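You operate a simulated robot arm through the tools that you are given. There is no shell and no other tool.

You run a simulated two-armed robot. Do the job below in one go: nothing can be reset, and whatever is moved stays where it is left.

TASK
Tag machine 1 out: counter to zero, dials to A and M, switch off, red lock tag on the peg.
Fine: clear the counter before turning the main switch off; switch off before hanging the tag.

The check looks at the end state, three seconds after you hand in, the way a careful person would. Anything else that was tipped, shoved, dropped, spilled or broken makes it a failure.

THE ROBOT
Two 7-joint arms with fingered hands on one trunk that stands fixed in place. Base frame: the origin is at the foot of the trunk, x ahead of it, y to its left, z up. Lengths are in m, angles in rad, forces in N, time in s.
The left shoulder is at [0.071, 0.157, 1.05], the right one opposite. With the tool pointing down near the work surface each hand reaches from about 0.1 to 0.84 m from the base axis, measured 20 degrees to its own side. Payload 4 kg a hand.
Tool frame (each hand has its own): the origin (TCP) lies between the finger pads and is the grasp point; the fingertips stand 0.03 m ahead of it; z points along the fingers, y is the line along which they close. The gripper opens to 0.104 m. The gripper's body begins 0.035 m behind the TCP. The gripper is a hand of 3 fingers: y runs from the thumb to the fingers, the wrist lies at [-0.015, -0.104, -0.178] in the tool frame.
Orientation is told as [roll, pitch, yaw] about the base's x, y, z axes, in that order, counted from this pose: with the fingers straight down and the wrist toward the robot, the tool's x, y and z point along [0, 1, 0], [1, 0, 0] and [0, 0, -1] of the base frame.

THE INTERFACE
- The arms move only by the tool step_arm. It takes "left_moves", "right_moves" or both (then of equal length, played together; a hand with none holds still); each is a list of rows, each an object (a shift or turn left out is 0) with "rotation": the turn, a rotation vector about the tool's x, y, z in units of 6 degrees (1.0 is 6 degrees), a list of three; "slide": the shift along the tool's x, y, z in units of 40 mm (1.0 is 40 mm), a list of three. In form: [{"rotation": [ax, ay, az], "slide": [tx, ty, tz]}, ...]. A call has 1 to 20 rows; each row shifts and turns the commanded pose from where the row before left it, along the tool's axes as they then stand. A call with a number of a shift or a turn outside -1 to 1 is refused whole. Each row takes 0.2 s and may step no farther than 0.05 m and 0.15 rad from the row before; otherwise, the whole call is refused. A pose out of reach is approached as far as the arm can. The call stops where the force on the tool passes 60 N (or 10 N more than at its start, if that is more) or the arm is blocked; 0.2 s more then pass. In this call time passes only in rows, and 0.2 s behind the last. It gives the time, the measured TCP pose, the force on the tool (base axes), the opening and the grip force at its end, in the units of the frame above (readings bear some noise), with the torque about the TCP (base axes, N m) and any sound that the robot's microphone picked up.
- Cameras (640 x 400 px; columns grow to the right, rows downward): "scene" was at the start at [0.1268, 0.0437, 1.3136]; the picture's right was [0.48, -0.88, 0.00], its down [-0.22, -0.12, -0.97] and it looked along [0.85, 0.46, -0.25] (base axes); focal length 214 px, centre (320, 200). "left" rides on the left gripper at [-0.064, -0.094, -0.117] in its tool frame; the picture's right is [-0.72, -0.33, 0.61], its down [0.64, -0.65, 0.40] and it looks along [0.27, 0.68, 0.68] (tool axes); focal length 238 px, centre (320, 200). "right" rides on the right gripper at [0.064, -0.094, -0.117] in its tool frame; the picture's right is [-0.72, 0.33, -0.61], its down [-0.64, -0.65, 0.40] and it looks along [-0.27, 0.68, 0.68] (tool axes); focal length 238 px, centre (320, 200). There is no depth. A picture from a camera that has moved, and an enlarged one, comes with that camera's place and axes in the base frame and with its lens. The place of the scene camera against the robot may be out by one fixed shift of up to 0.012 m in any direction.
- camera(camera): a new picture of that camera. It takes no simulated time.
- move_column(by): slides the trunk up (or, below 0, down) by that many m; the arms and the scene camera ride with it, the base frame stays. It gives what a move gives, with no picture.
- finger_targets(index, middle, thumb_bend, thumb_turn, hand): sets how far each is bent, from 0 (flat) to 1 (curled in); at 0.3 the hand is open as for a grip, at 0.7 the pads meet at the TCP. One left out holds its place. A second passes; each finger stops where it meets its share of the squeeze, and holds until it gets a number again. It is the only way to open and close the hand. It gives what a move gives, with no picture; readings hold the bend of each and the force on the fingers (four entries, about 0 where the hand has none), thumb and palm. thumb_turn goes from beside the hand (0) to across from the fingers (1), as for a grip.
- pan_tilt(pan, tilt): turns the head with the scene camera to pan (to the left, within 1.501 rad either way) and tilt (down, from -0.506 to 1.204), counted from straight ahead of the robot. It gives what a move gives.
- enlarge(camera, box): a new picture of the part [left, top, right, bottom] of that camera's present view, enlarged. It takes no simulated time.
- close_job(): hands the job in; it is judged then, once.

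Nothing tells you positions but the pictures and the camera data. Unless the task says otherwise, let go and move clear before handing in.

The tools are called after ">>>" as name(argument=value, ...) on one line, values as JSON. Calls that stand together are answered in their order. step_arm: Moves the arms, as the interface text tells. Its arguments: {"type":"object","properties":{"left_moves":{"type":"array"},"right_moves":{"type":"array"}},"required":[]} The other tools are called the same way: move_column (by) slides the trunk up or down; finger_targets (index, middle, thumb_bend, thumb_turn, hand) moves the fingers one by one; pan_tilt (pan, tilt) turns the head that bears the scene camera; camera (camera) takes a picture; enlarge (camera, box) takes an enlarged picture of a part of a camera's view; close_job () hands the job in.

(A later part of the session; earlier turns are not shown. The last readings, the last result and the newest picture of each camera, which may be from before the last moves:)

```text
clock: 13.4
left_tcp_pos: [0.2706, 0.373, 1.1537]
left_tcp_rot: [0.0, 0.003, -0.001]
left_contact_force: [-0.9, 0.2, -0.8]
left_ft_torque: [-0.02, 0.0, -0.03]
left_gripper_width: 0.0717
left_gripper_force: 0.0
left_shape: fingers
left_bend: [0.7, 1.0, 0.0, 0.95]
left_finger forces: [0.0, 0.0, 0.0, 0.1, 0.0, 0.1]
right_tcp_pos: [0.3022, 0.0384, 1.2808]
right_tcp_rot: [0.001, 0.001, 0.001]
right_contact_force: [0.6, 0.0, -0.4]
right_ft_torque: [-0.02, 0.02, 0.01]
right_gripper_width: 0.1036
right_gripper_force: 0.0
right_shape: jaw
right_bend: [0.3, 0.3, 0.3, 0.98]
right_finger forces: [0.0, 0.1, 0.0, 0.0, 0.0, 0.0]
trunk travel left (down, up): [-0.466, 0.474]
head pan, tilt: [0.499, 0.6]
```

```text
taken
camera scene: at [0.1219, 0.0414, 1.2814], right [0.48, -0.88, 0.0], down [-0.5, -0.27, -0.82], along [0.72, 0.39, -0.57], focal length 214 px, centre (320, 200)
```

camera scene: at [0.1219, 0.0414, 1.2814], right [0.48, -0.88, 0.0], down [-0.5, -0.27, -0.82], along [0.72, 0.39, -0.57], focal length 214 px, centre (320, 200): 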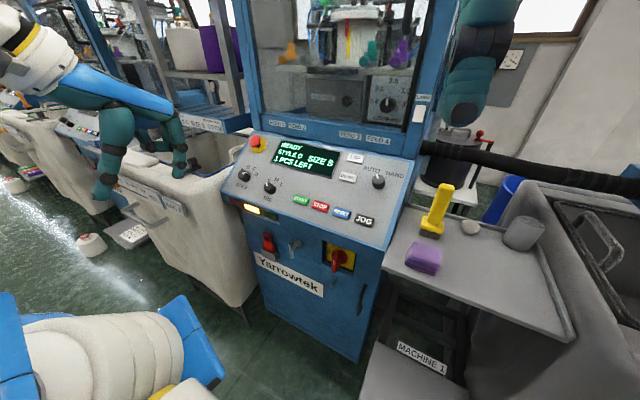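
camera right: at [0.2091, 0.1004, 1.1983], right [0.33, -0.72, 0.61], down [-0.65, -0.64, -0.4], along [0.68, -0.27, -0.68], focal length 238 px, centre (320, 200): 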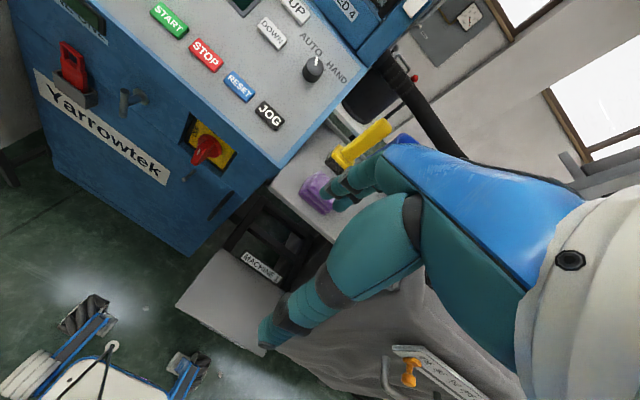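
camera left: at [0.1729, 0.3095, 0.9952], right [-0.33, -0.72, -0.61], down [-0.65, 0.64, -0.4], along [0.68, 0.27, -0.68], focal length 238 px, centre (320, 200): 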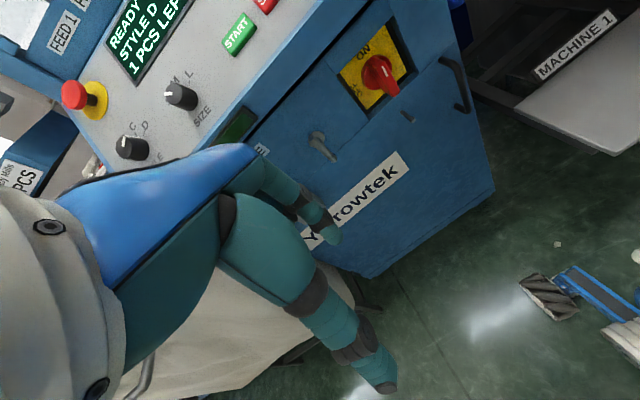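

The arm follows correctly and each call starts from the measured pose. Now I tilt the left hand 20° forward and bring the index above the DOWN button (est. 0.620, 0.225, 0.996), staying ~90 mm above the panel.

>>> step_arm(left_moves=[{"rotation": [-0.8333, 0, 0]}, {"rotation": [-0.8333, 0, 0]}, {"rotation": [-0.8333, 0, 0]}, {"rotation": [-0.8333, 0, 0]}, {"slide": [-0.394, 0.795, 0.476]}, {"slide": [-0.394, 0.795, 0.476]}, {"slide": [-0.394, 0.795, 0.476]}, {"slide": [-0.394, 0.795, 0.476]}, {"slide": [-0.394, 0.795, 0.476]}, {"slide": [-0.394, 0.795, 0.476]}, {"slide": [-0.394, 0.795, 0.476]}, {"slide": [-0.394, 0.795, 0.476]}, {"slide": [-0.394, 0.795, 0.476]}])

>>> camera(camera="scene")

>>> camera(camera="left")

>>> camera(camera="right")

```text
clock: 16.2
left_tcp_pos: [0.6004, 0.2271, 1.0925]
left_tcp_rot: [-0.001, -0.344, -0.002]
left_contact_force: [-0.3, 0.2, -0.5]
left_ft_torque: [0.01, 0.0, 0.01]
left_gripper_width: 0.0715
left_gripper_force: 0.1
left_shape: fingers
left_bend: [0.7, 1.0, 0.0, 0.95]
left_finger forces: [0.0, 0.0, 0.0, 0.0, 0.0, 0.0]
right_tcp_pos: [0.3053, 0.0354, 1.2798]
right_tcp_rot: [0.004, 0.005, 0.001]
right_contact_force: [1.4, 0.1, 0.2]
right_ft_torque: [0.03, 0.0, -0.01]
right_gripper_width: 0.104
right_gripper_force: 0.0
right_shape: jaw
right_bend: [0.3, 0.3, 0.3, 0.98]
right_finger forces: [0.0, 0.0, 0.0, 0.1, 0.0, 0.0]
trunk travel left (down, up): [-0.466, 0.474]
head pan, tilt: [0.499, 0.6]
```

```text
taken
camera scene: at [0.1263, 0.0394, 1.281], right [0.48, -0.88, 0.0], down [-0.5, -0.27, -0.82], along [0.72, 0.4, -0.57], focal length 214 px, centre (320, 200)
```

scene: 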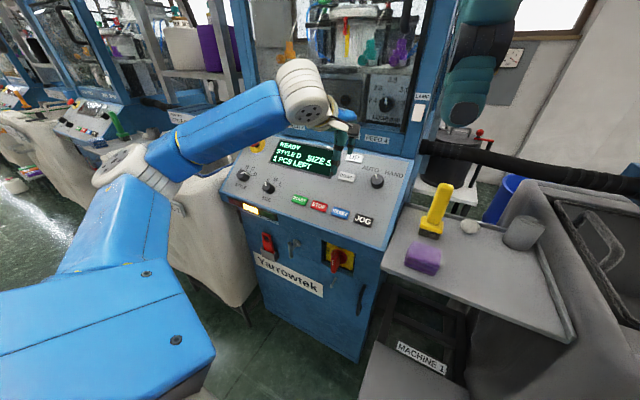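

```text
taken
camera left: at [0.4707, 0.1631, 1.1723], right [-0.1, -0.72, -0.69], down [-0.48, 0.64, -0.6], along [0.87, 0.27, -0.41], focal length 238 px, centre (320, 200)
```

left: 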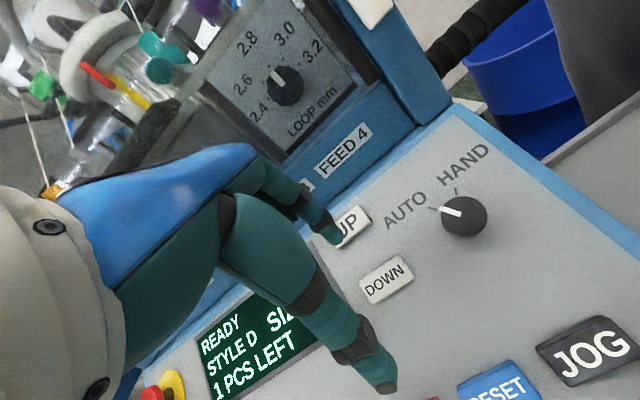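

```text
taken
camera right: at [0.2128, 0.0987, 1.3979], right [0.33, -0.72, 0.61], down [-0.65, -0.64, -0.4], along [0.68, -0.27, -0.68], focal length 238 px, centre (320, 200)
```

right: 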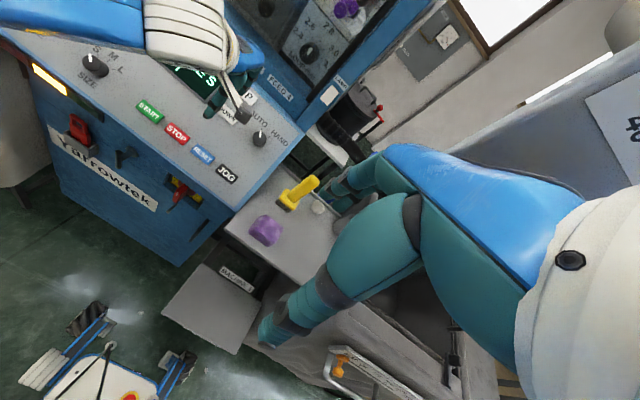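

The DOWN button and the index tip check out in the left camera (button ≈ 0.621, 0.225, 0.9965). I'll go to about 20 mm above it and look again.

>>> step_arm(left_moves=[{"slide": [0.0225, -0.1575, 0.4]}, {"slide": [0.0225, -0.1575, 0.4]}, {"slide": [0.0225, -0.1575, 0.4]}])

>>> camera(camera="left")

>>> enlarge(camera="right", box=[130, 40, 310, 180])

>>> enlarge(camera="scene", box=[260, 80, 420, 200])

```text
clock: 17.0
left_tcp_pos: [0.5984, 0.2322, 1.0409]
left_tcp_rot: [-0.002, -0.347, 0.0]
left_contact_force: [-0.5, -0.8, 0.1]
left_ft_torque: [0.03, 0.02, -0.01]
left_gripper_width: 0.0711
left_gripper_force: 0.0
left_shape: fingers
left_bend: [0.7, 1.0, 0.0, 0.95]
left_finger forces: [0.0, 0.1, 0.0, 0.0, 0.1, 0.0]
right_tcp_pos: [0.3031, 0.0371, 1.2806]
right_tcp_rot: [0.002, 0.0, 0.0]
right_contact_force: [0.3, -0.2, -0.2]
right_ft_torque: [0.02, -0.03, -0.02]
right_gripper_width: 0.1038
right_gripper_force: 0.0
right_shape: jaw
right_bend: [0.3, 0.3, 0.3, 0.98]
right_finger forces: [0.0, 0.0, 0.1, 0.0, 0.0, 0.0]
trunk travel left (down, up): [-0.466, 0.474]
head pan, tilt: [0.499, 0.6]
```

```text
taken
camera left: at [0.4669, 0.1689, 1.1219], right [-0.1, -0.72, -0.69], down [-0.48, 0.64, -0.6], along [0.87, 0.27, -0.41], focal length 238 px, centre (320, 200)
```

left: 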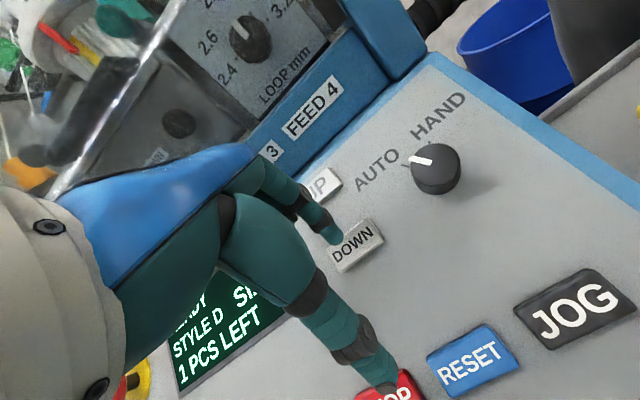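

```text
2.86 times, centred on (220, 110) of right
camera zoom: at [0.2091, 0.1003, 1.3984], right [0.33, -0.72, 0.61], down [-0.65, -0.64, -0.41], along [0.68, -0.27, -0.68], focal length 681 px, centre (606, 457)
```

zoom: 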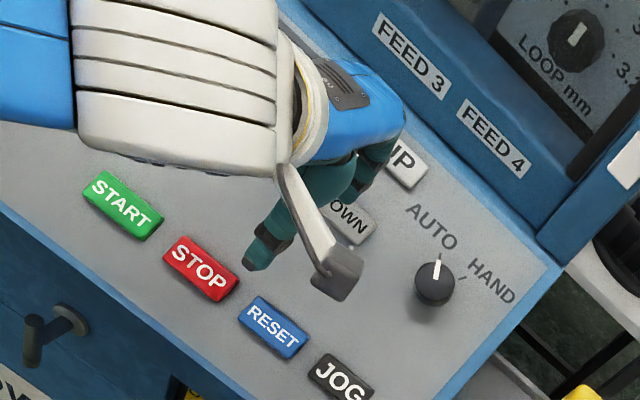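

```text
3.33 times, centred on (340, 140) of scene
camera zoom: at [0.1231, 0.0408, 1.2814], right [0.48, -0.88, 0.0], down [-0.5, -0.27, -0.82], along [0.72, 0.39, -0.57], focal length 715 px, centre (253, 400)
```

zoom: 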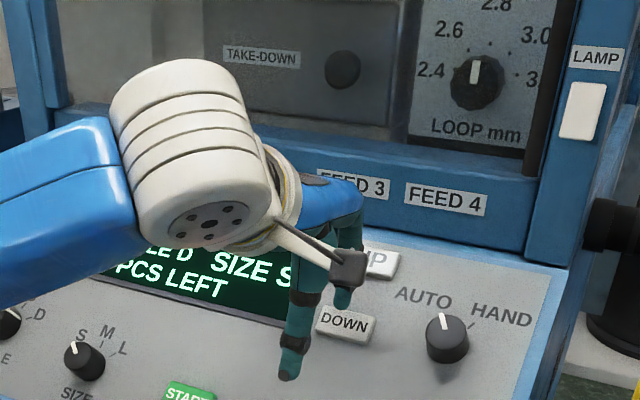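

The index tip is about 20 mm above DOWN and aligned in y; the thumb is well above the STOP/RESET row. I'll descend along the tool axis in small steps and watch the force.

>>> step_arm(left_moves=[{"slide": [-0.05, 0, 0.2]}, {"slide": [0, 0, 0.2]}, {"slide": [0, 0, 0.1]}])

>>> enlarge(camera="left", box=[260, 140, 440, 300])

>>> enlarge(camera="scene", box=[260, 80, 420, 200])

```text
clock: 17.8
left_tcp_pos: [0.6011, 0.2309, 1.024]
left_tcp_rot: [-0.004, -0.352, -0.001]
left_contact_force: [-1.5, -0.1, 4.7]
left_ft_torque: [-0.03, -0.04, -0.03]
left_gripper_width: 0.0696
left_gripper_force: 2.0
left_shape: fingers
left_bend: [0.7, 1.0, 0.0, 0.95]
left_finger forces: [4.7, 0.0, 0.1, 0.0, 0.0, 0.0]
right_tcp_pos: [0.3028, 0.038, 1.2814]
right_tcp_rot: [0.0, -0.001, 0.0]
right_contact_force: [0.8, -0.5, 0.4]
right_ft_torque: [0.02, 0.03, 0.01]
right_gripper_width: 0.1036
right_gripper_force: 0.1
right_shape: jaw
right_bend: [0.3, 0.3, 0.3, 0.98]
right_finger forces: [0.0, 0.1, 0.0, 0.0, 0.0, 0.0]
trunk travel left (down, up): [-0.466, 0.474]
head pan, tilt: [0.499, 0.6]
heard: click
```

```text
2.50 times, centred on (350, 220) of left
camera zoom: at [0.4709, 0.1675, 1.104], right [-0.1, -0.72, -0.69], down [-0.47, 0.64, -0.6], along [0.88, 0.27, -0.4], focal length 596 px, centre (245, 150)
```

zoom: 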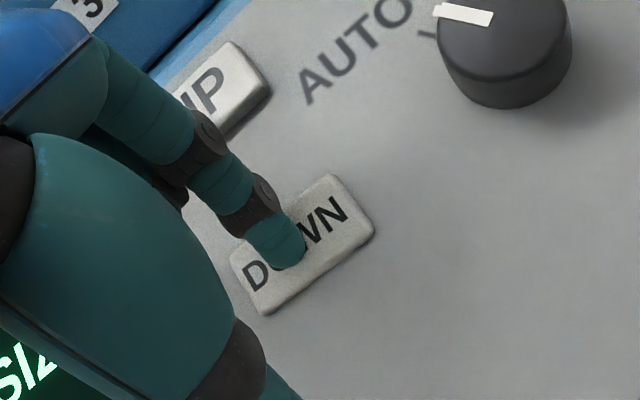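

```text
3.33 times, centred on (340, 140) of scene
camera zoom: at [0.1217, 0.0403, 1.2816], right [0.48, -0.88, 0.0], down [-0.5, -0.27, -0.82], along [0.72, 0.39, -0.57], focal length 715 px, centre (253, 400)
```

zoom: 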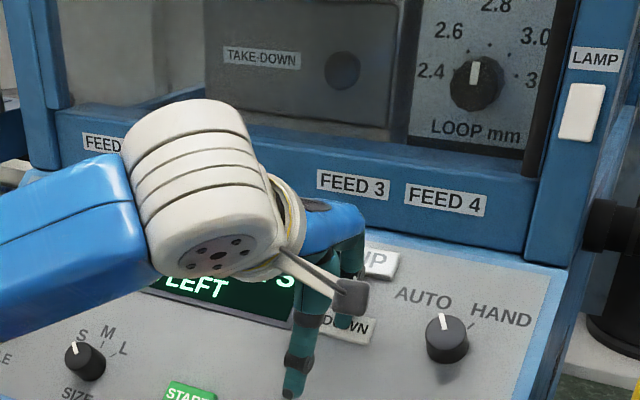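

A click was heard at about 5 N on the DOWN button. I'll back off along the tool axis and read the display.

>>> step_arm(left_moves=[{"slide": [0, 0, -0.5]}, {"slide": [0, 0, -0.8]}, {"slide": [0, -0.3, -0.9]}, {"slide": [0.4, -0.5, -0.7]}, {"slide": [0.5, -0.8, 0]}])

>>> camera(camera="scene")

>>> camera(camera="left")

>>> enlarge(camera="right", box=[60, 0, 280, 150])

```text
clock: 19.0
left_tcp_pos: [0.4996, 0.2699, 1.1142]
left_tcp_rot: [-0.003, -0.348, -0.001]
left_contact_force: [-0.2, -0.3, -0.5]
left_ft_torque: [-0.04, 0.0, 0.02]
left_gripper_width: 0.0709
left_gripper_force: 0.0
left_shape: fingers
left_bend: [0.7, 1.0, 0.0, 0.95]
left_finger forces: [0.1, 0.0, 0.0, 0.1, 0.0, 0.0]
right_tcp_pos: [0.3013, 0.0401, 1.2817]
right_tcp_rot: [-0.001, -0.002, 0.002]
right_contact_force: [-0.2, 0.1, 0.1]
right_ft_torque: [0.01, -0.05, 0.02]
right_gripper_width: 0.1037
right_gripper_force: 0.0
right_shape: jaw
right_bend: [0.3, 0.3, 0.3, 0.98]
right_finger forces: [0.0, 0.1, 0.0, 0.1, 0.0, 0.1]
trunk travel left (down, up): [-0.466, 0.474]
head pan, tilt: [0.499, 0.6]
```

```text
taken
camera scene: at [0.1209, 0.0436, 1.2815], right [0.48, -0.88, 0.0], down [-0.5, -0.27, -0.82], along [0.72, 0.39, -0.57], focal length 214 px, centre (320, 200)
```

scene: 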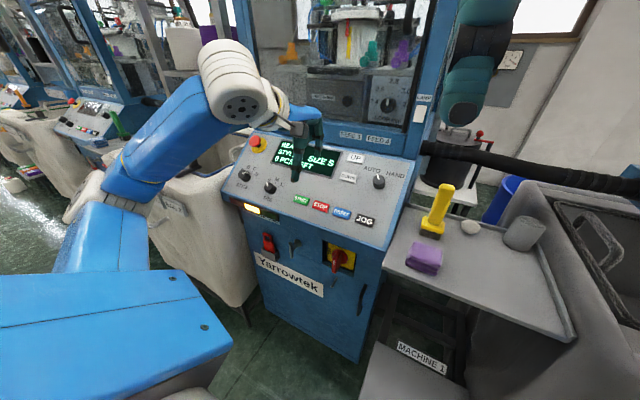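

```text
taken
camera left: at [0.3698, 0.2054, 1.1935], right [-0.1, -0.72, -0.69], down [-0.47, 0.64, -0.6], along [0.87, 0.27, -0.4], focal length 238 px, centre (320, 200)
```

left: 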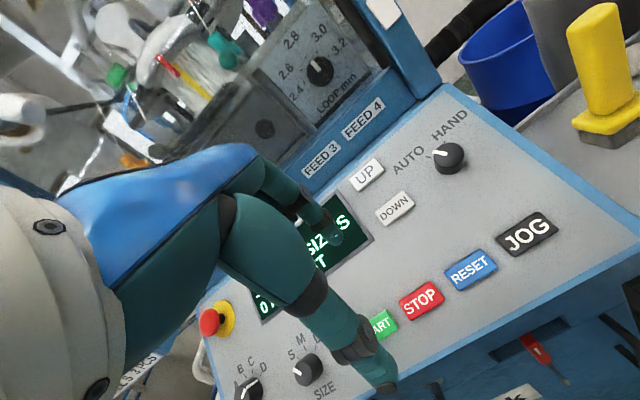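

```text
2.67 times, centred on (170, 75) of right
camera zoom: at [0.207, 0.1037, 1.3984], right [0.33, -0.72, 0.61], down [-0.65, -0.64, -0.4], along [0.69, -0.27, -0.68], focal length 636 px, centre (720, 533)
```

zoom: 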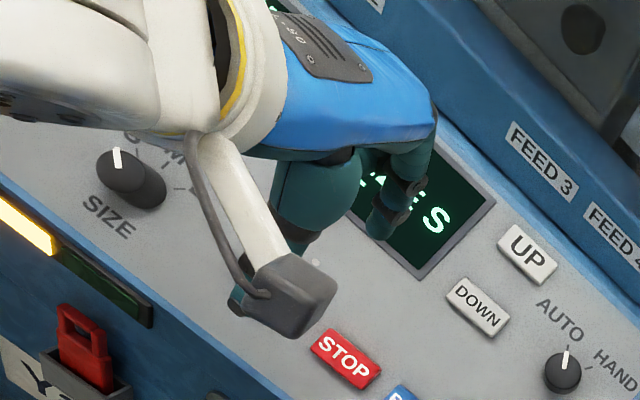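

The counter now starts with "0". I'll confirm the display and take close-ups of both dials.

>>> enlarge(camera="scene", box=[265, 130, 345, 190])

>>> enlarge(camera="scene", box=[225, 155, 305, 215])

>>> enlarge(camera="left", box=[220, 300, 350, 400])

>>> enlarge(camera="right", box=[50, 20, 150, 100])

```text
6.67 times, centred on (305, 160) of scene
camera zoom: at [0.1209, 0.0436, 1.2815], right [0.48, -0.88, 0.0], down [-0.5, -0.27, -0.82], along [0.72, 0.39, -0.57], focal length 1430 px, centre (420, 467)
```

zoom: 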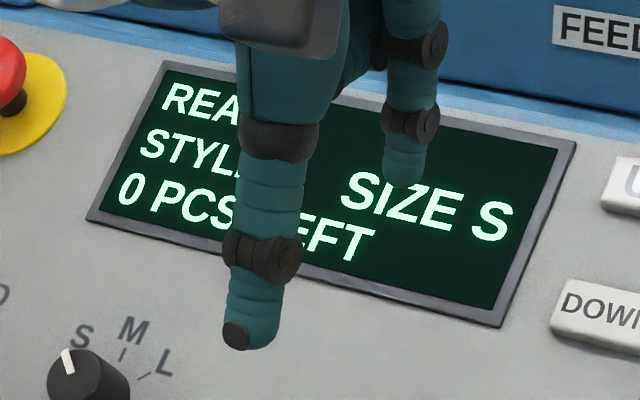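

```text
6.67 times, centred on (265, 185) of scene
camera zoom: at [0.1209, 0.0436, 1.2815], right [0.48, -0.88, 0.0], down [-0.5, -0.27, -0.82], along [0.72, 0.39, -0.57], focal length 1430 px, centre (687, 300)
```

zoom: 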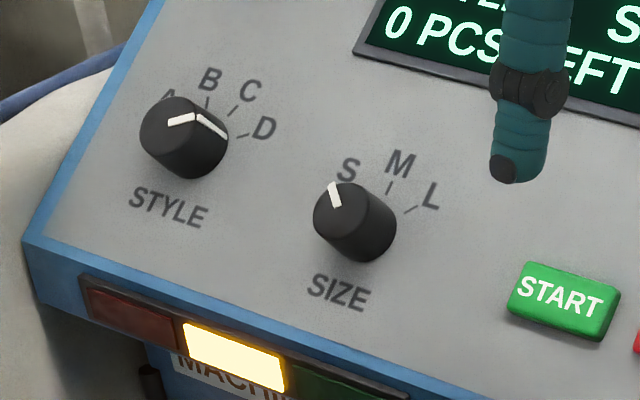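

```text
4.00 times, centred on (285, 350) of left
camera zoom: at [0.3698, 0.2054, 1.1935], right [-0.1, -0.72, -0.69], down [-0.47, 0.64, -0.6], along [0.87, 0.27, -0.4], focal length 953 px, centre (460, -400)
```

zoom: 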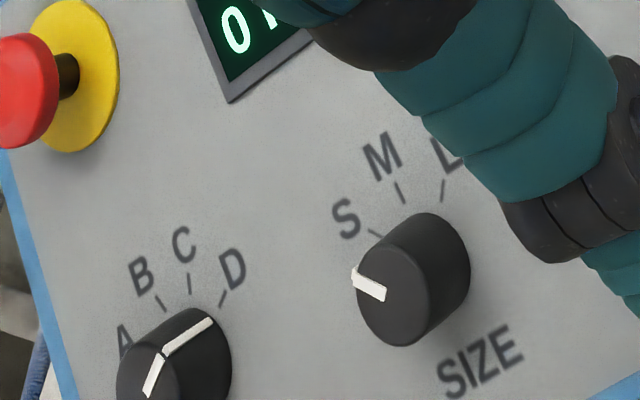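

```text
5.00 times, centred on (100, 60) of right
camera zoom: at [0.207, 0.1037, 1.3984], right [0.33, -0.72, 0.61], down [-0.65, -0.64, -0.4], along [0.69, -0.27, -0.68], focal length 1192 px, centre (1420, 900)
```

zoom: 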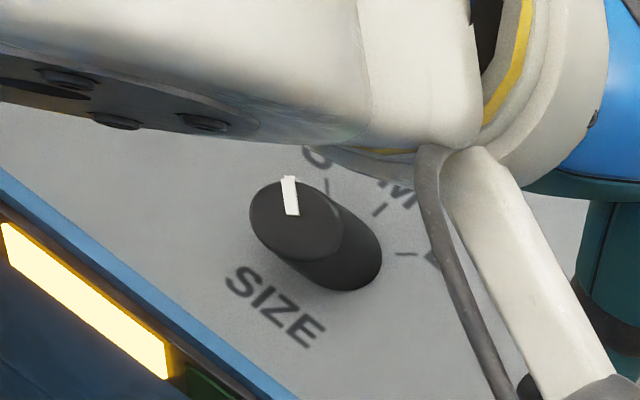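

Display confirms "0 PCS LEFT"; the dials are STYLE at D (ticks 45° apart, A is 135° counter-clockwise) and SIZE at S (M is 45° clockwise). From the images, the SIZE knob centre is about (0.547, 0.446, 0.933) on the panel and STYLE about (0.563, 0.562, 0.944). I'll open the fingers to a medium grip and move above SIZE.

>>> finger_targets(hand="left", index=0.45, middle=0.45, thumb_bend=0.45, thumb_turn=1.0)

>>> step_arm(left_moves=[{"rotation": [-0.9, 0, 0], "slide": [0.8, -0.15, 0]}, {"rotation": [-0.9, 0, 0], "slide": [0.8, -0.15, 0]}, {"rotation": [-0.9, 0, 0], "slide": [0.8, -0.15, 0]}, {"slide": [0.8, -0.15, 0]}, {"slide": [0.8, -0.15, 0]}, {"slide": [0.4, 0, 0]}])

>>> camera(camera="left")

>>> camera(camera="scene")

>>> camera(camera="right")

```text
clock: 20.0
left_tcp_pos: [0.5025, 0.2669, 1.1135]
left_tcp_rot: [0.001, -0.346, 0.0]
left_contact_force: [-0.4, 1.0, -0.3]
left_ft_torque: [0.01, -0.01, -0.01]
left_gripper_width: 0.0651
left_gripper_force: 0.1
left_shape: fingers
left_bend: [0.45, 0.45, 0.45, 0.99]
left_finger forces: [0.1, 0.0, 0.1, 0.1, 0.1, 0.0]
right_tcp_pos: [0.3035, 0.0378, 1.2805]
right_tcp_rot: [0.001, 0.001, -0.001]
right_contact_force: [-1.0, 0.2, 0.1]
right_ft_torque: [0.02, -0.01, 0.01]
right_gripper_width: 0.1039
right_gripper_force: 0.0
right_shape: jaw
right_bend: [0.3, 0.3, 0.3, 0.98]
right_finger forces: [0.0, 0.1, 0.1, 0.1, 0.0, 0.0]
trunk travel left (down, up): [-0.466, 0.474]
head pan, tilt: [0.499, 0.6]
```

```text
clock: 21.4
left_tcp_pos: [0.4758, 0.4461, 1.0982]
left_tcp_rot: [0.0, -0.633, 0.0]
left_contact_force: [-0.1, 1.0, 0.7]
left_ft_torque: [0.01, -0.01, -0.02]
left_gripper_width: 0.0652
left_gripper_force: 0.0
left_shape: fingers
left_bend: [0.45, 0.45, 0.45, 0.99]
left_finger forces: [0.0, 0.1, 0.1, 0.0, 0.1, 0.0]
right_tcp_pos: [0.3035, 0.0401, 1.2807]
right_tcp_rot: [-0.001, 0.0, 0.001]
right_contact_force: [0.9, 0.2, -0.5]
right_ft_torque: [0.01, -0.02, 0.0]
right_gripper_width: 0.1039
right_gripper_force: 0.0
right_shape: jaw
right_bend: [0.3, 0.3, 0.3, 0.98]
right_finger forces: [0.0, 0.1, 0.0, 0.1, 0.0, 0.0]
trunk travel left (down, up): [-0.466, 0.474]
head pan, tilt: [0.499, 0.6]
```

```text
taken
camera left: at [0.3292, 0.383, 1.139], right [0.1, -0.72, -0.69], down [-0.29, 0.64, -0.71], along [0.95, 0.27, -0.14], focal length 238 px, centre (320, 200)
```

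left: 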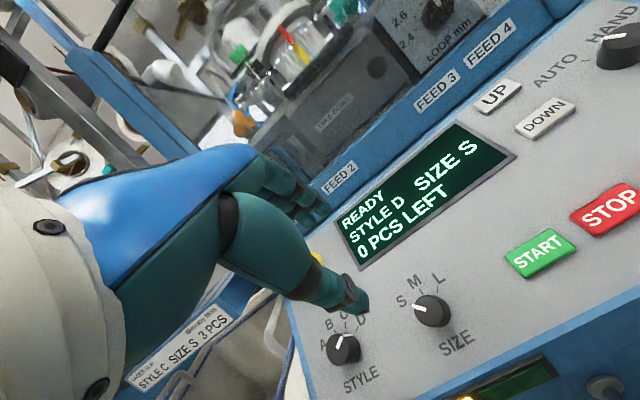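

```text
taken
camera scene: at [0.1228, 0.0427, 1.2813], right [0.48, -0.88, 0.0], down [-0.5, -0.27, -0.82], along [0.72, 0.39, -0.57], focal length 214 px, centre (320, 200)
```

scene: 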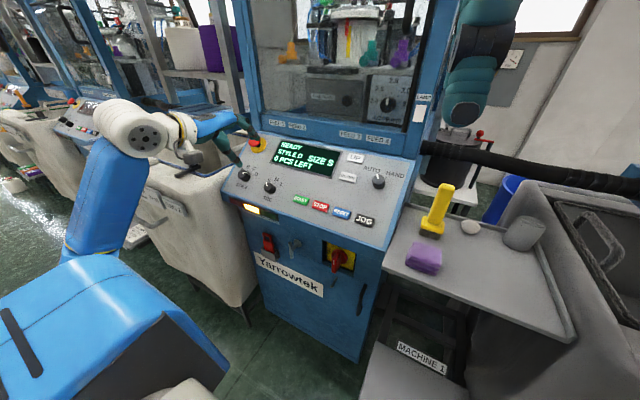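

```text
taken
camera right: at [0.2096, 0.1018, 1.3981], right [0.33, -0.72, 0.61], down [-0.65, -0.64, -0.4], along [0.68, -0.27, -0.68], focal length 238 px, centre (320, 200)
```

right: 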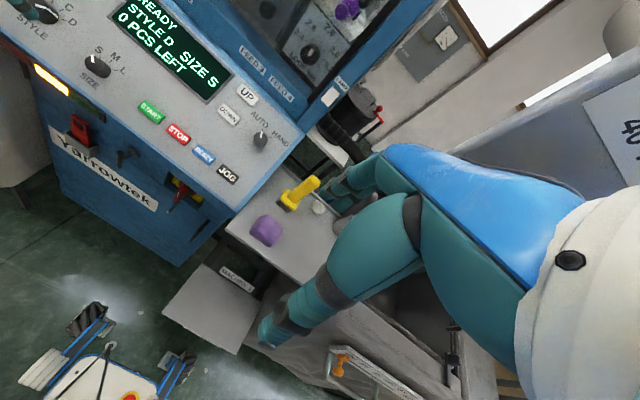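

>>> enlarge(camera="left", box=[240, 140, 400, 320])

>>> enlarge(camera="scene", box=[180, 90, 300, 190])

```text
2.22 times, centred on (320, 230) of left
camera zoom: at [0.3292, 0.383, 1.139], right [0.1, -0.72, -0.69], down [-0.29, 0.64, -0.71], along [0.95, 0.27, -0.14], focal length 530 px, centre (320, 133)
```

zoom: 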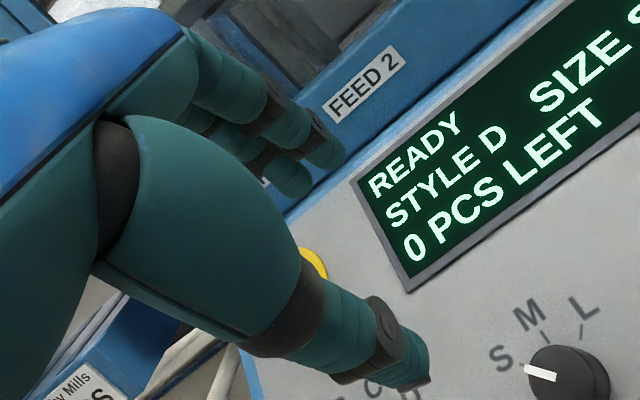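

```text
4.00 times, centred on (240, 140) of scene
camera zoom: at [0.1228, 0.0427, 1.2813], right [0.48, -0.88, 0.0], down [-0.5, -0.27, -0.82], along [0.72, 0.39, -0.57], focal length 858 px, centre (640, 440)
```

zoom: 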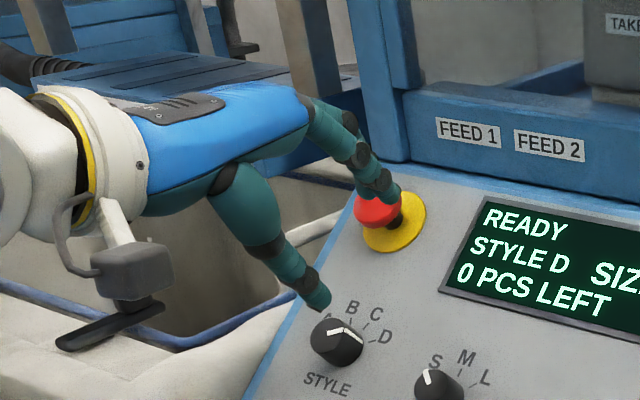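

The index/middle tips are at about x=−5/+14 mm and the thumb at 0 in the tool frame, so the grip is nearly centred. I move onto the SIZE knob's axis, ~100 mm off the panel, and pre-turn the hand −22.5°.

>>> step_arm(left_moves=[{"slide": [0, -0.333, 0.623]}, {"slide": [0, -0.333, 0.623]}, {"slide": [0, -0.333, 0.623]}, {"rotation": [0, 0, -0.9375]}, {"rotation": [0, 0, -0.9375]}, {"rotation": [0, 0, -0.9375]}, {"rotation": [0, 0, -0.9375]}])

>>> camera(camera="left")

>>> enlarge(camera="scene", box=[180, 110, 320, 220])

>>> enlarge(camera="right", box=[20, 0, 180, 120])

```text
clock: 23.0
left_tcp_pos: [0.4882, 0.4433, 1.0113]
left_tcp_rot: [-0.273, -0.574, 0.474]
left_contact_force: [-0.3, 0.2, -0.2]
left_ft_torque: [-0.05, 0.02, 0.01]
left_gripper_width: 0.0649
left_gripper_force: 0.1
left_shape: fingers
left_bend: [0.45, 0.45, 0.45, 0.99]
left_finger forces: [0.0, 0.0, 0.0, 0.0, 0.1, 0.0]
right_tcp_pos: [0.3034, 0.0378, 1.2802]
right_tcp_rot: [0.003, 0.0, 0.0]
right_contact_force: [0.3, -1.0, -0.5]
right_ft_torque: [-0.03, 0.04, -0.01]
right_gripper_width: 0.1036
right_gripper_force: 0.1
right_shape: jaw
right_bend: [0.3, 0.3, 0.3, 0.98]
right_finger forces: [0.1, 0.0, 0.0, 0.0, 0.0, 0.0]
trunk travel left (down, up): [-0.466, 0.474]
head pan, tilt: [0.499, 0.6]
```

```text
taken
camera left: at [0.368, 0.3481, 1.0715], right [0.34, -0.79, -0.51], down [-0.45, 0.34, -0.83], along [0.83, 0.51, -0.24], focal length 238 px, centre (320, 200)
```

left: 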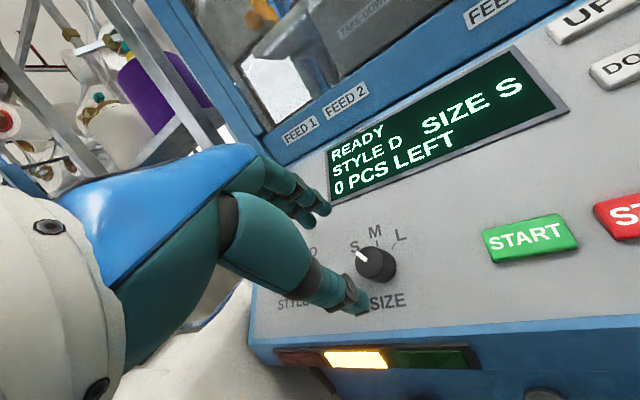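

```text
3.64 times, centred on (250, 165) of scene
camera zoom: at [0.123, 0.041, 1.2813], right [0.48, -0.88, 0.0], down [-0.5, -0.27, -0.82], along [0.72, 0.39, -0.57], focal length 780 px, centre (574, 327)
```

zoom: 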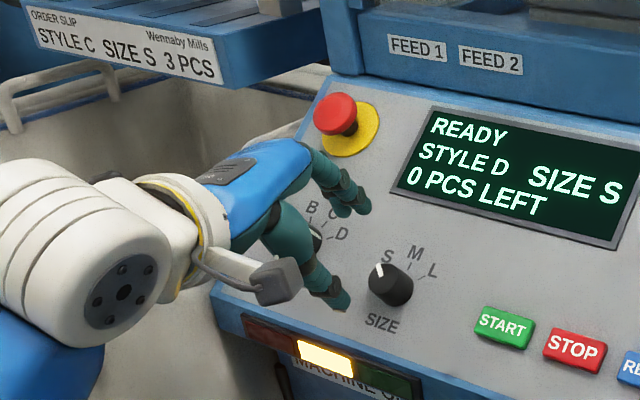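

```text
3.33 times, centred on (100, 60) of right
camera zoom: at [0.2099, 0.1004, 1.3982], right [0.33, -0.72, 0.61], down [-0.65, -0.64, -0.4], along [0.68, -0.27, -0.68], focal length 794 px, centre (1053, 667)
```

zoom: 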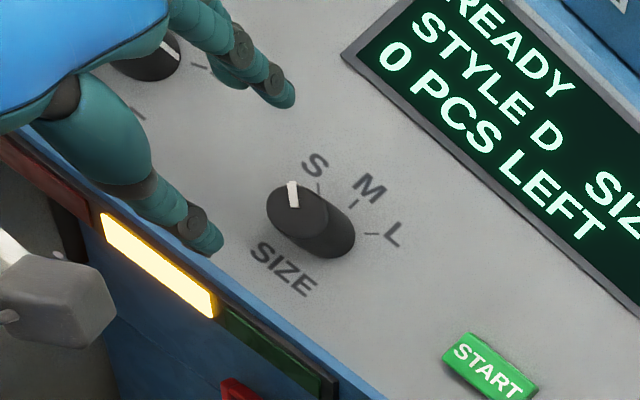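

>>> enlarge(camera="left", box=[280, 170, 440, 320])

```text
2.67 times, centred on (360, 245) of left
camera zoom: at [0.368, 0.3481, 1.0715], right [0.34, -0.79, -0.51], down [-0.45, 0.34, -0.83], along [0.83, 0.51, -0.24], focal length 636 px, centre (213, 80)
```

zoom: 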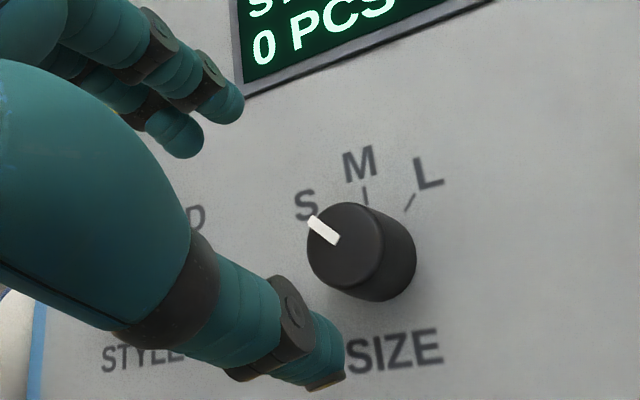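

The knob sits within ~3 mm of the hand's axis. I descend 60 mm so the fingertips straddle the knob about 8 mm above the panel.

>>> step_arm(left_moves=[{"slide": [0, 0, 0.5]}, {"slide": [0, 0, 0.5]}, {"slide": [0, 0, 0.3]}, {"slide": [0, 0, 0.2]}])

>>> enlarge(camera="left", box=[260, 150, 440, 320])

>>> enlarge(camera="scene", box=[210, 130, 320, 220])

>>> enlarge(camera="right", box=[40, 20, 160, 120])

```text
clock: 24.0
left_tcp_pos: [0.5247, 0.4439, 0.964]
left_tcp_rot: [-0.273, -0.575, 0.473]
left_contact_force: [0.8, -1.0, 0.4]
left_ft_torque: [0.03, -0.02, -0.04]
left_gripper_width: 0.0652
left_gripper_force: 0.1
left_shape: fingers
left_bend: [0.45, 0.45, 0.45, 0.99]
left_finger forces: [0.1, 0.0, 0.0, 0.0, 0.0, 0.0]
right_tcp_pos: [0.3031, 0.0378, 1.2803]
right_tcp_rot: [0.0, 0.0, -0.001]
right_contact_force: [0.4, -0.3, 0.5]
right_ft_torque: [-0.01, 0.04, -0.03]
right_gripper_width: 0.1036
right_gripper_force: 0.1
right_shape: jaw
right_bend: [0.3, 0.3, 0.3, 0.98]
right_finger forces: [0.0, 0.0, 0.1, 0.1, 0.0, 0.0]
trunk travel left (down, up): [-0.466, 0.474]
head pan, tilt: [0.499, 0.6]
```

```text
2.35 times, centred on (350, 235) of left
camera zoom: at [0.4029, 0.3483, 1.0241], right [0.34, -0.79, -0.51], down [-0.45, 0.34, -0.83], along [0.83, 0.51, -0.24], focal length 561 px, centre (249, 118)
```

zoom: 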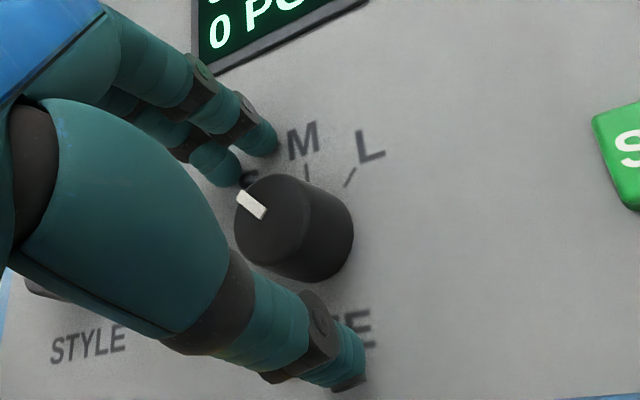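

```text
4.44 times, centred on (265, 175) of scene
camera zoom: at [0.123, 0.0413, 1.2813], right [0.48, -0.88, 0.0], down [-0.5, -0.27, -0.82], along [0.72, 0.39, -0.57], focal length 953 px, centre (564, 311)
```

zoom: 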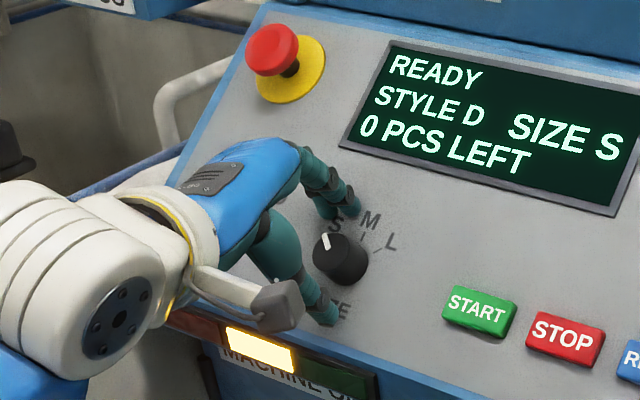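

```text
4.00 times, centred on (100, 70) of right
camera zoom: at [0.2098, 0.1008, 1.3982], right [0.33, -0.72, 0.61], down [-0.65, -0.64, -0.4], along [0.68, -0.27, -0.68], focal length 953 px, centre (1200, 720)
```

zoom: 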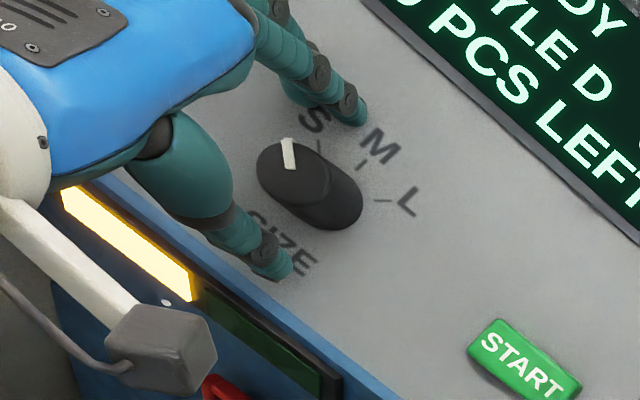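

The knob is about 3 mm off to one side of the three-finger grip, so I'll shift 6 mm, go 3 mm deeper, then close.

>>> step_arm(left_moves=[{"slide": [-0.15, 0, 0.075]}])

>>> finger_targets(hand="left", index=0.7, middle=0.7, thumb_bend=0.7)

>>> enlarge(camera="left", box=[260, 150, 440, 320])

>>> enlarge(camera="right", box=[40, 20, 160, 120])

```text
clock: 24.4
left_tcp_pos: [0.5267, 0.4382, 0.9657]
left_tcp_rot: [-0.272, -0.58, 0.475]
left_contact_force: [-3.2, 1.5, 4.1]
left_ft_torque: [0.11, -0.15, 0.17]
left_gripper_width: 0.0652
left_gripper_force: 2.4
left_shape: fingers
left_bend: [0.45, 0.45, 0.45, 0.99]
left_finger forces: [0.1, 5.2, 0.0, 0.0, 0.1, 0.1]
right_tcp_pos: [0.3011, 0.0373, 1.2814]
right_tcp_rot: [0.001, -0.001, 0.001]
right_contact_force: [-0.1, -0.5, 0.0]
right_ft_torque: [0.0, 0.01, 0.0]
right_gripper_width: 0.1036
right_gripper_force: 0.1
right_shape: jaw
right_bend: [0.3, 0.3, 0.3, 0.98]
right_finger forces: [0.1, 0.0, 0.0, 0.1, 0.0, 0.1]
trunk travel left (down, up): [-0.466, 0.474]
head pan, tilt: [0.499, 0.6]
```

```text
clock: 25.4
left_tcp_pos: [0.5275, 0.4372, 0.9641]
left_tcp_rot: [-0.272, -0.576, 0.473]
left_contact_force: [0.0, -0.5, 2.1]
left_ft_torque: [0.0, -0.07, -0.03]
left_gripper_width: 0.0229
left_gripper_force: 10.6
left_shape: fingers
left_bend: [0.63, 0.65, 0.61, 1.0]
left_finger forces: [5.2, 7.0, 0.1, 0.1, 9.4, 0.0]
right_tcp_pos: [0.303, 0.0385, 1.2807]
right_tcp_rot: [0.003, -0.001, 0.0]
right_contact_force: [-0.5, 0.6, 0.3]
right_ft_torque: [-0.03, 0.0, -0.02]
right_gripper_width: 0.1038
right_gripper_force: 0.1
right_shape: jaw
right_bend: [0.3, 0.3, 0.3, 0.98]
right_finger forces: [0.1, 0.0, 0.0, 0.0, 0.0, 0.0]
trunk travel left (down, up): [-0.466, 0.474]
head pan, tilt: [0.499, 0.6]
```

```text
2.35 times, centred on (350, 235) of left
camera zoom: at [0.4062, 0.3423, 1.0236], right [0.34, -0.79, -0.51], down [-0.45, 0.34, -0.83], along [0.83, 0.51, -0.24], focal length 561 px, centre (249, 118)
```

zoom: 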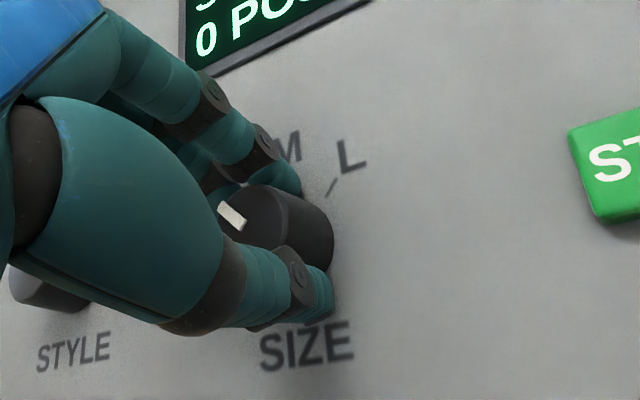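

```text
4.00 times, centred on (100, 70) of right
camera zoom: at [0.209, 0.1001, 1.3984], right [0.33, -0.72, 0.61], down [-0.65, -0.64, -0.41], along [0.68, -0.27, -0.68], focal length 953 px, centre (1200, 720)
```

zoom: 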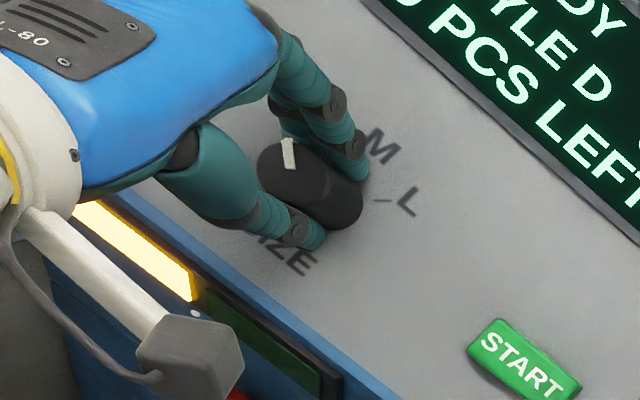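

The knob is held (index 5 N, middle 7 N). Now I turn it clockwise 45° about the tool axis, compensating for the few-mm offset, and check the display.

>>> step_arm(left_moves=[{"rotation": [0, 0, 0.9375], "slide": [0, -0.0123, 0]}, {"rotation": [0, 0, 0.9375], "slide": [0, -0.0123, 0]}, {"rotation": [0, 0, 0.9375], "slide": [0, -0.0123, 0]}, {"rotation": [0, 0, 0.9375], "slide": [0, -0.0123, 0]}, {"rotation": [0, 0, 0.9375], "slide": [0, -0.0123, 0]}, {"rotation": [0, 0, 0.9375], "slide": [0, -0.0123, 0]}, {"rotation": [0, 0, 0.9375], "slide": [0, -0.0123, 0]}, {"rotation": [0, 0, 0.9375], "slide": [0, -0.0123, 0]}])

>>> enlarge(camera="scene", box=[210, 130, 370, 230])

>>> enlarge(camera="right", box=[40, 20, 160, 120])

```text
clock: 27.2
left_tcp_pos: [0.5237, 0.4365, 0.962]
left_tcp_rot: [0.274, -0.58, -0.477]
left_contact_force: [8.2, 2.0, 15.9]
left_ft_torque: [0.03, -0.64, 0.06]
left_gripper_width: 0.0226
left_gripper_force: 16.9
left_shape: fingers
left_bend: [0.61, 0.63, 0.63, 1.0]
left_finger forces: [7.3, 20.7, 0.1, 0.1, 5.8, 0.0]
right_tcp_pos: [0.303, 0.0364, 1.281]
right_tcp_rot: [0.003, 0.0, 0.002]
right_contact_force: [0.2, -0.1, 0.5]
right_ft_torque: [0.0, 0.0, -0.01]
right_gripper_width: 0.1036
right_gripper_force: 0.0
right_shape: jaw
right_bend: [0.3, 0.3, 0.3, 0.98]
right_finger forces: [0.0, 0.1, 0.1, 0.0, 0.0, 0.1]
trunk travel left (down, up): [-0.466, 0.474]
head pan, tilt: [0.499, 0.6]
```

```text
4.00 times, centred on (290, 180) of scene
camera zoom: at [0.1218, 0.0395, 1.2816], right [0.48, -0.88, 0.0], down [-0.5, -0.27, -0.82], along [0.72, 0.39, -0.57], focal length 858 px, centre (440, 280)
```

zoom: 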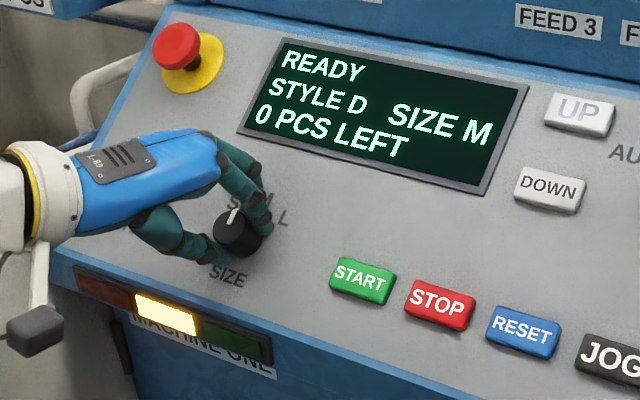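

```text
4.00 times, centred on (100, 70) of right
camera zoom: at [0.209, 0.099, 1.3986], right [0.33, -0.72, 0.61], down [-0.65, -0.64, -0.41], along [0.68, -0.27, -0.68], focal length 953 px, centre (1200, 720)
```

zoom: 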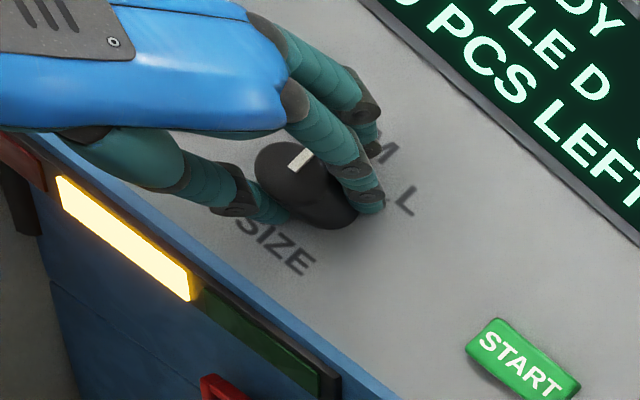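

The display now reads SIZE M. I release, lift straight off along the tool axis, and check that it stays.

>>> finger_targets(hand="left", index=0.43, middle=0.43, thumb_bend=0.43)

>>> step_arm(left_moves=[{"slide": [0, 0, -0.5]}, {"slide": [0, 0, -0.8]}, {"slide": [0, 0, -0.8]}])

>>> enlarge(camera="scene", box=[210, 130, 370, 230])

>>> enlarge(camera="right", box=[20, 0, 180, 120])

>>> camera(camera="left")

```text
clock: 28.2
left_tcp_pos: [0.5222, 0.437, 0.9598]
left_tcp_rot: [0.272, -0.577, -0.475]
left_contact_force: [-7.6, 0.7, 3.9]
left_ft_torque: [-0.02, -0.19, -0.05]
left_gripper_width: 0.0695
left_gripper_force: 3.7
left_shape: fingers
left_bend: [0.43, 0.46, 0.43, 0.99]
left_finger forces: [0.0, 7.5, 0.0, 0.0, 0.0, 0.0]
right_tcp_pos: [0.3027, 0.0375, 1.2816]
right_tcp_rot: [0.002, 0.0, 0.0]
right_contact_force: [-0.3, 0.1, 0.1]
right_ft_torque: [0.0, -0.03, 0.03]
right_gripper_width: 0.1039
right_gripper_force: 0.0
right_shape: jaw
right_bend: [0.3, 0.3, 0.3, 0.98]
right_finger forces: [0.1, 0.0, 0.0, 0.0, 0.0, 0.0]
trunk travel left (down, up): [-0.466, 0.474]
head pan, tilt: [0.499, 0.6]
```

```text
clock: 29.0
left_tcp_pos: [0.4726, 0.4356, 1.0281]
left_tcp_rot: [0.272, -0.576, -0.475]
left_contact_force: [-0.3, 0.4, 0.0]
left_ft_torque: [-0.02, 0.0, -0.01]
left_gripper_width: 0.0695
left_gripper_force: 0.0
left_shape: fingers
left_bend: [0.43, 0.43, 0.43, 0.99]
left_finger forces: [0.0, 0.1, 0.0, 0.0, 0.0, 0.0]
right_tcp_pos: [0.3029, 0.0362, 1.2811]
right_tcp_rot: [0.003, 0.0, 0.0]
right_contact_force: [0.4, -0.1, 0.0]
right_ft_torque: [0.01, 0.03, -0.02]
right_gripper_width: 0.1036
right_gripper_force: 0.1
right_shape: jaw
right_bend: [0.3, 0.3, 0.3, 0.98]
right_finger forces: [0.0, 0.0, 0.0, 0.0, 0.1, 0.0]
trunk travel left (down, up): [-0.466, 0.474]
head pan, tilt: [0.499, 0.6]
```

```text
4.00 times, centred on (290, 180) of scene
camera zoom: at [0.1223, 0.0408, 1.2814], right [0.48, -0.88, 0.0], down [-0.5, -0.27, -0.82], along [0.72, 0.39, -0.57], focal length 858 px, centre (440, 280)
```

zoom: 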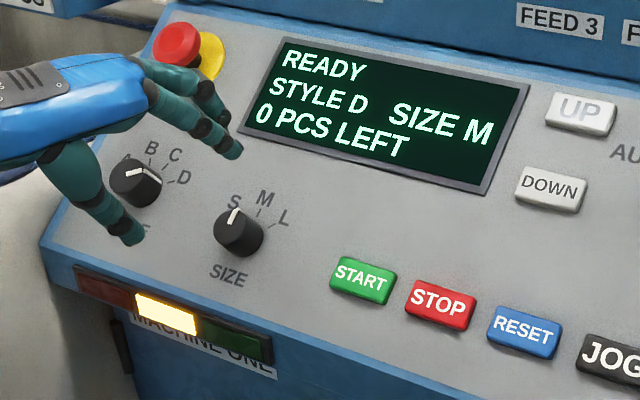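

```text
3.33 times, centred on (100, 60) of right
camera zoom: at [0.2093, 0.0998, 1.3984], right [0.33, -0.72, 0.61], down [-0.65, -0.64, -0.41], along [0.68, -0.27, -0.68], focal length 794 px, centre (1053, 667)
```

zoom: 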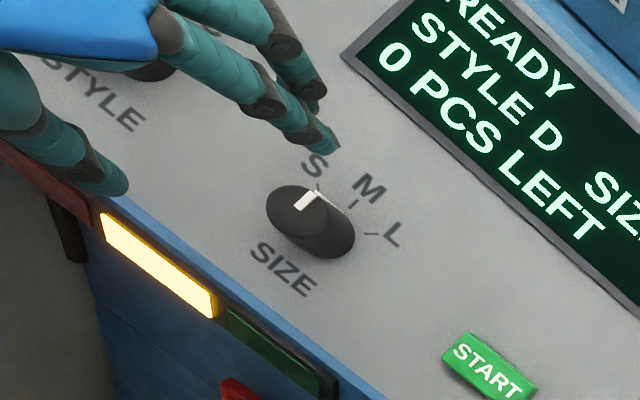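

```text
taken
camera left: at [0.3128, 0.4123, 1.059], right [-0.11, -0.54, -0.83], down [-0.05, 0.84, -0.54], along [0.99, -0.02, -0.12], focal length 238 px, centre (320, 200)
```

left: 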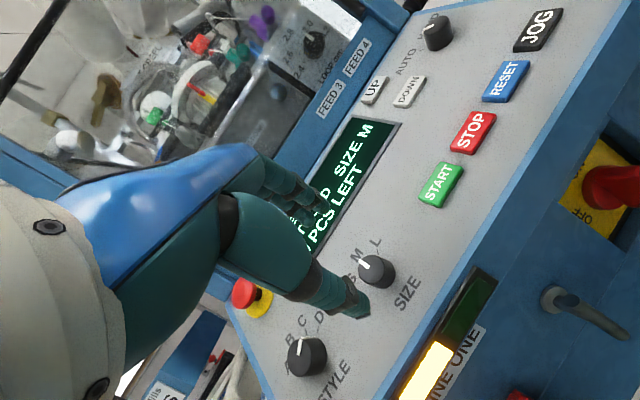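

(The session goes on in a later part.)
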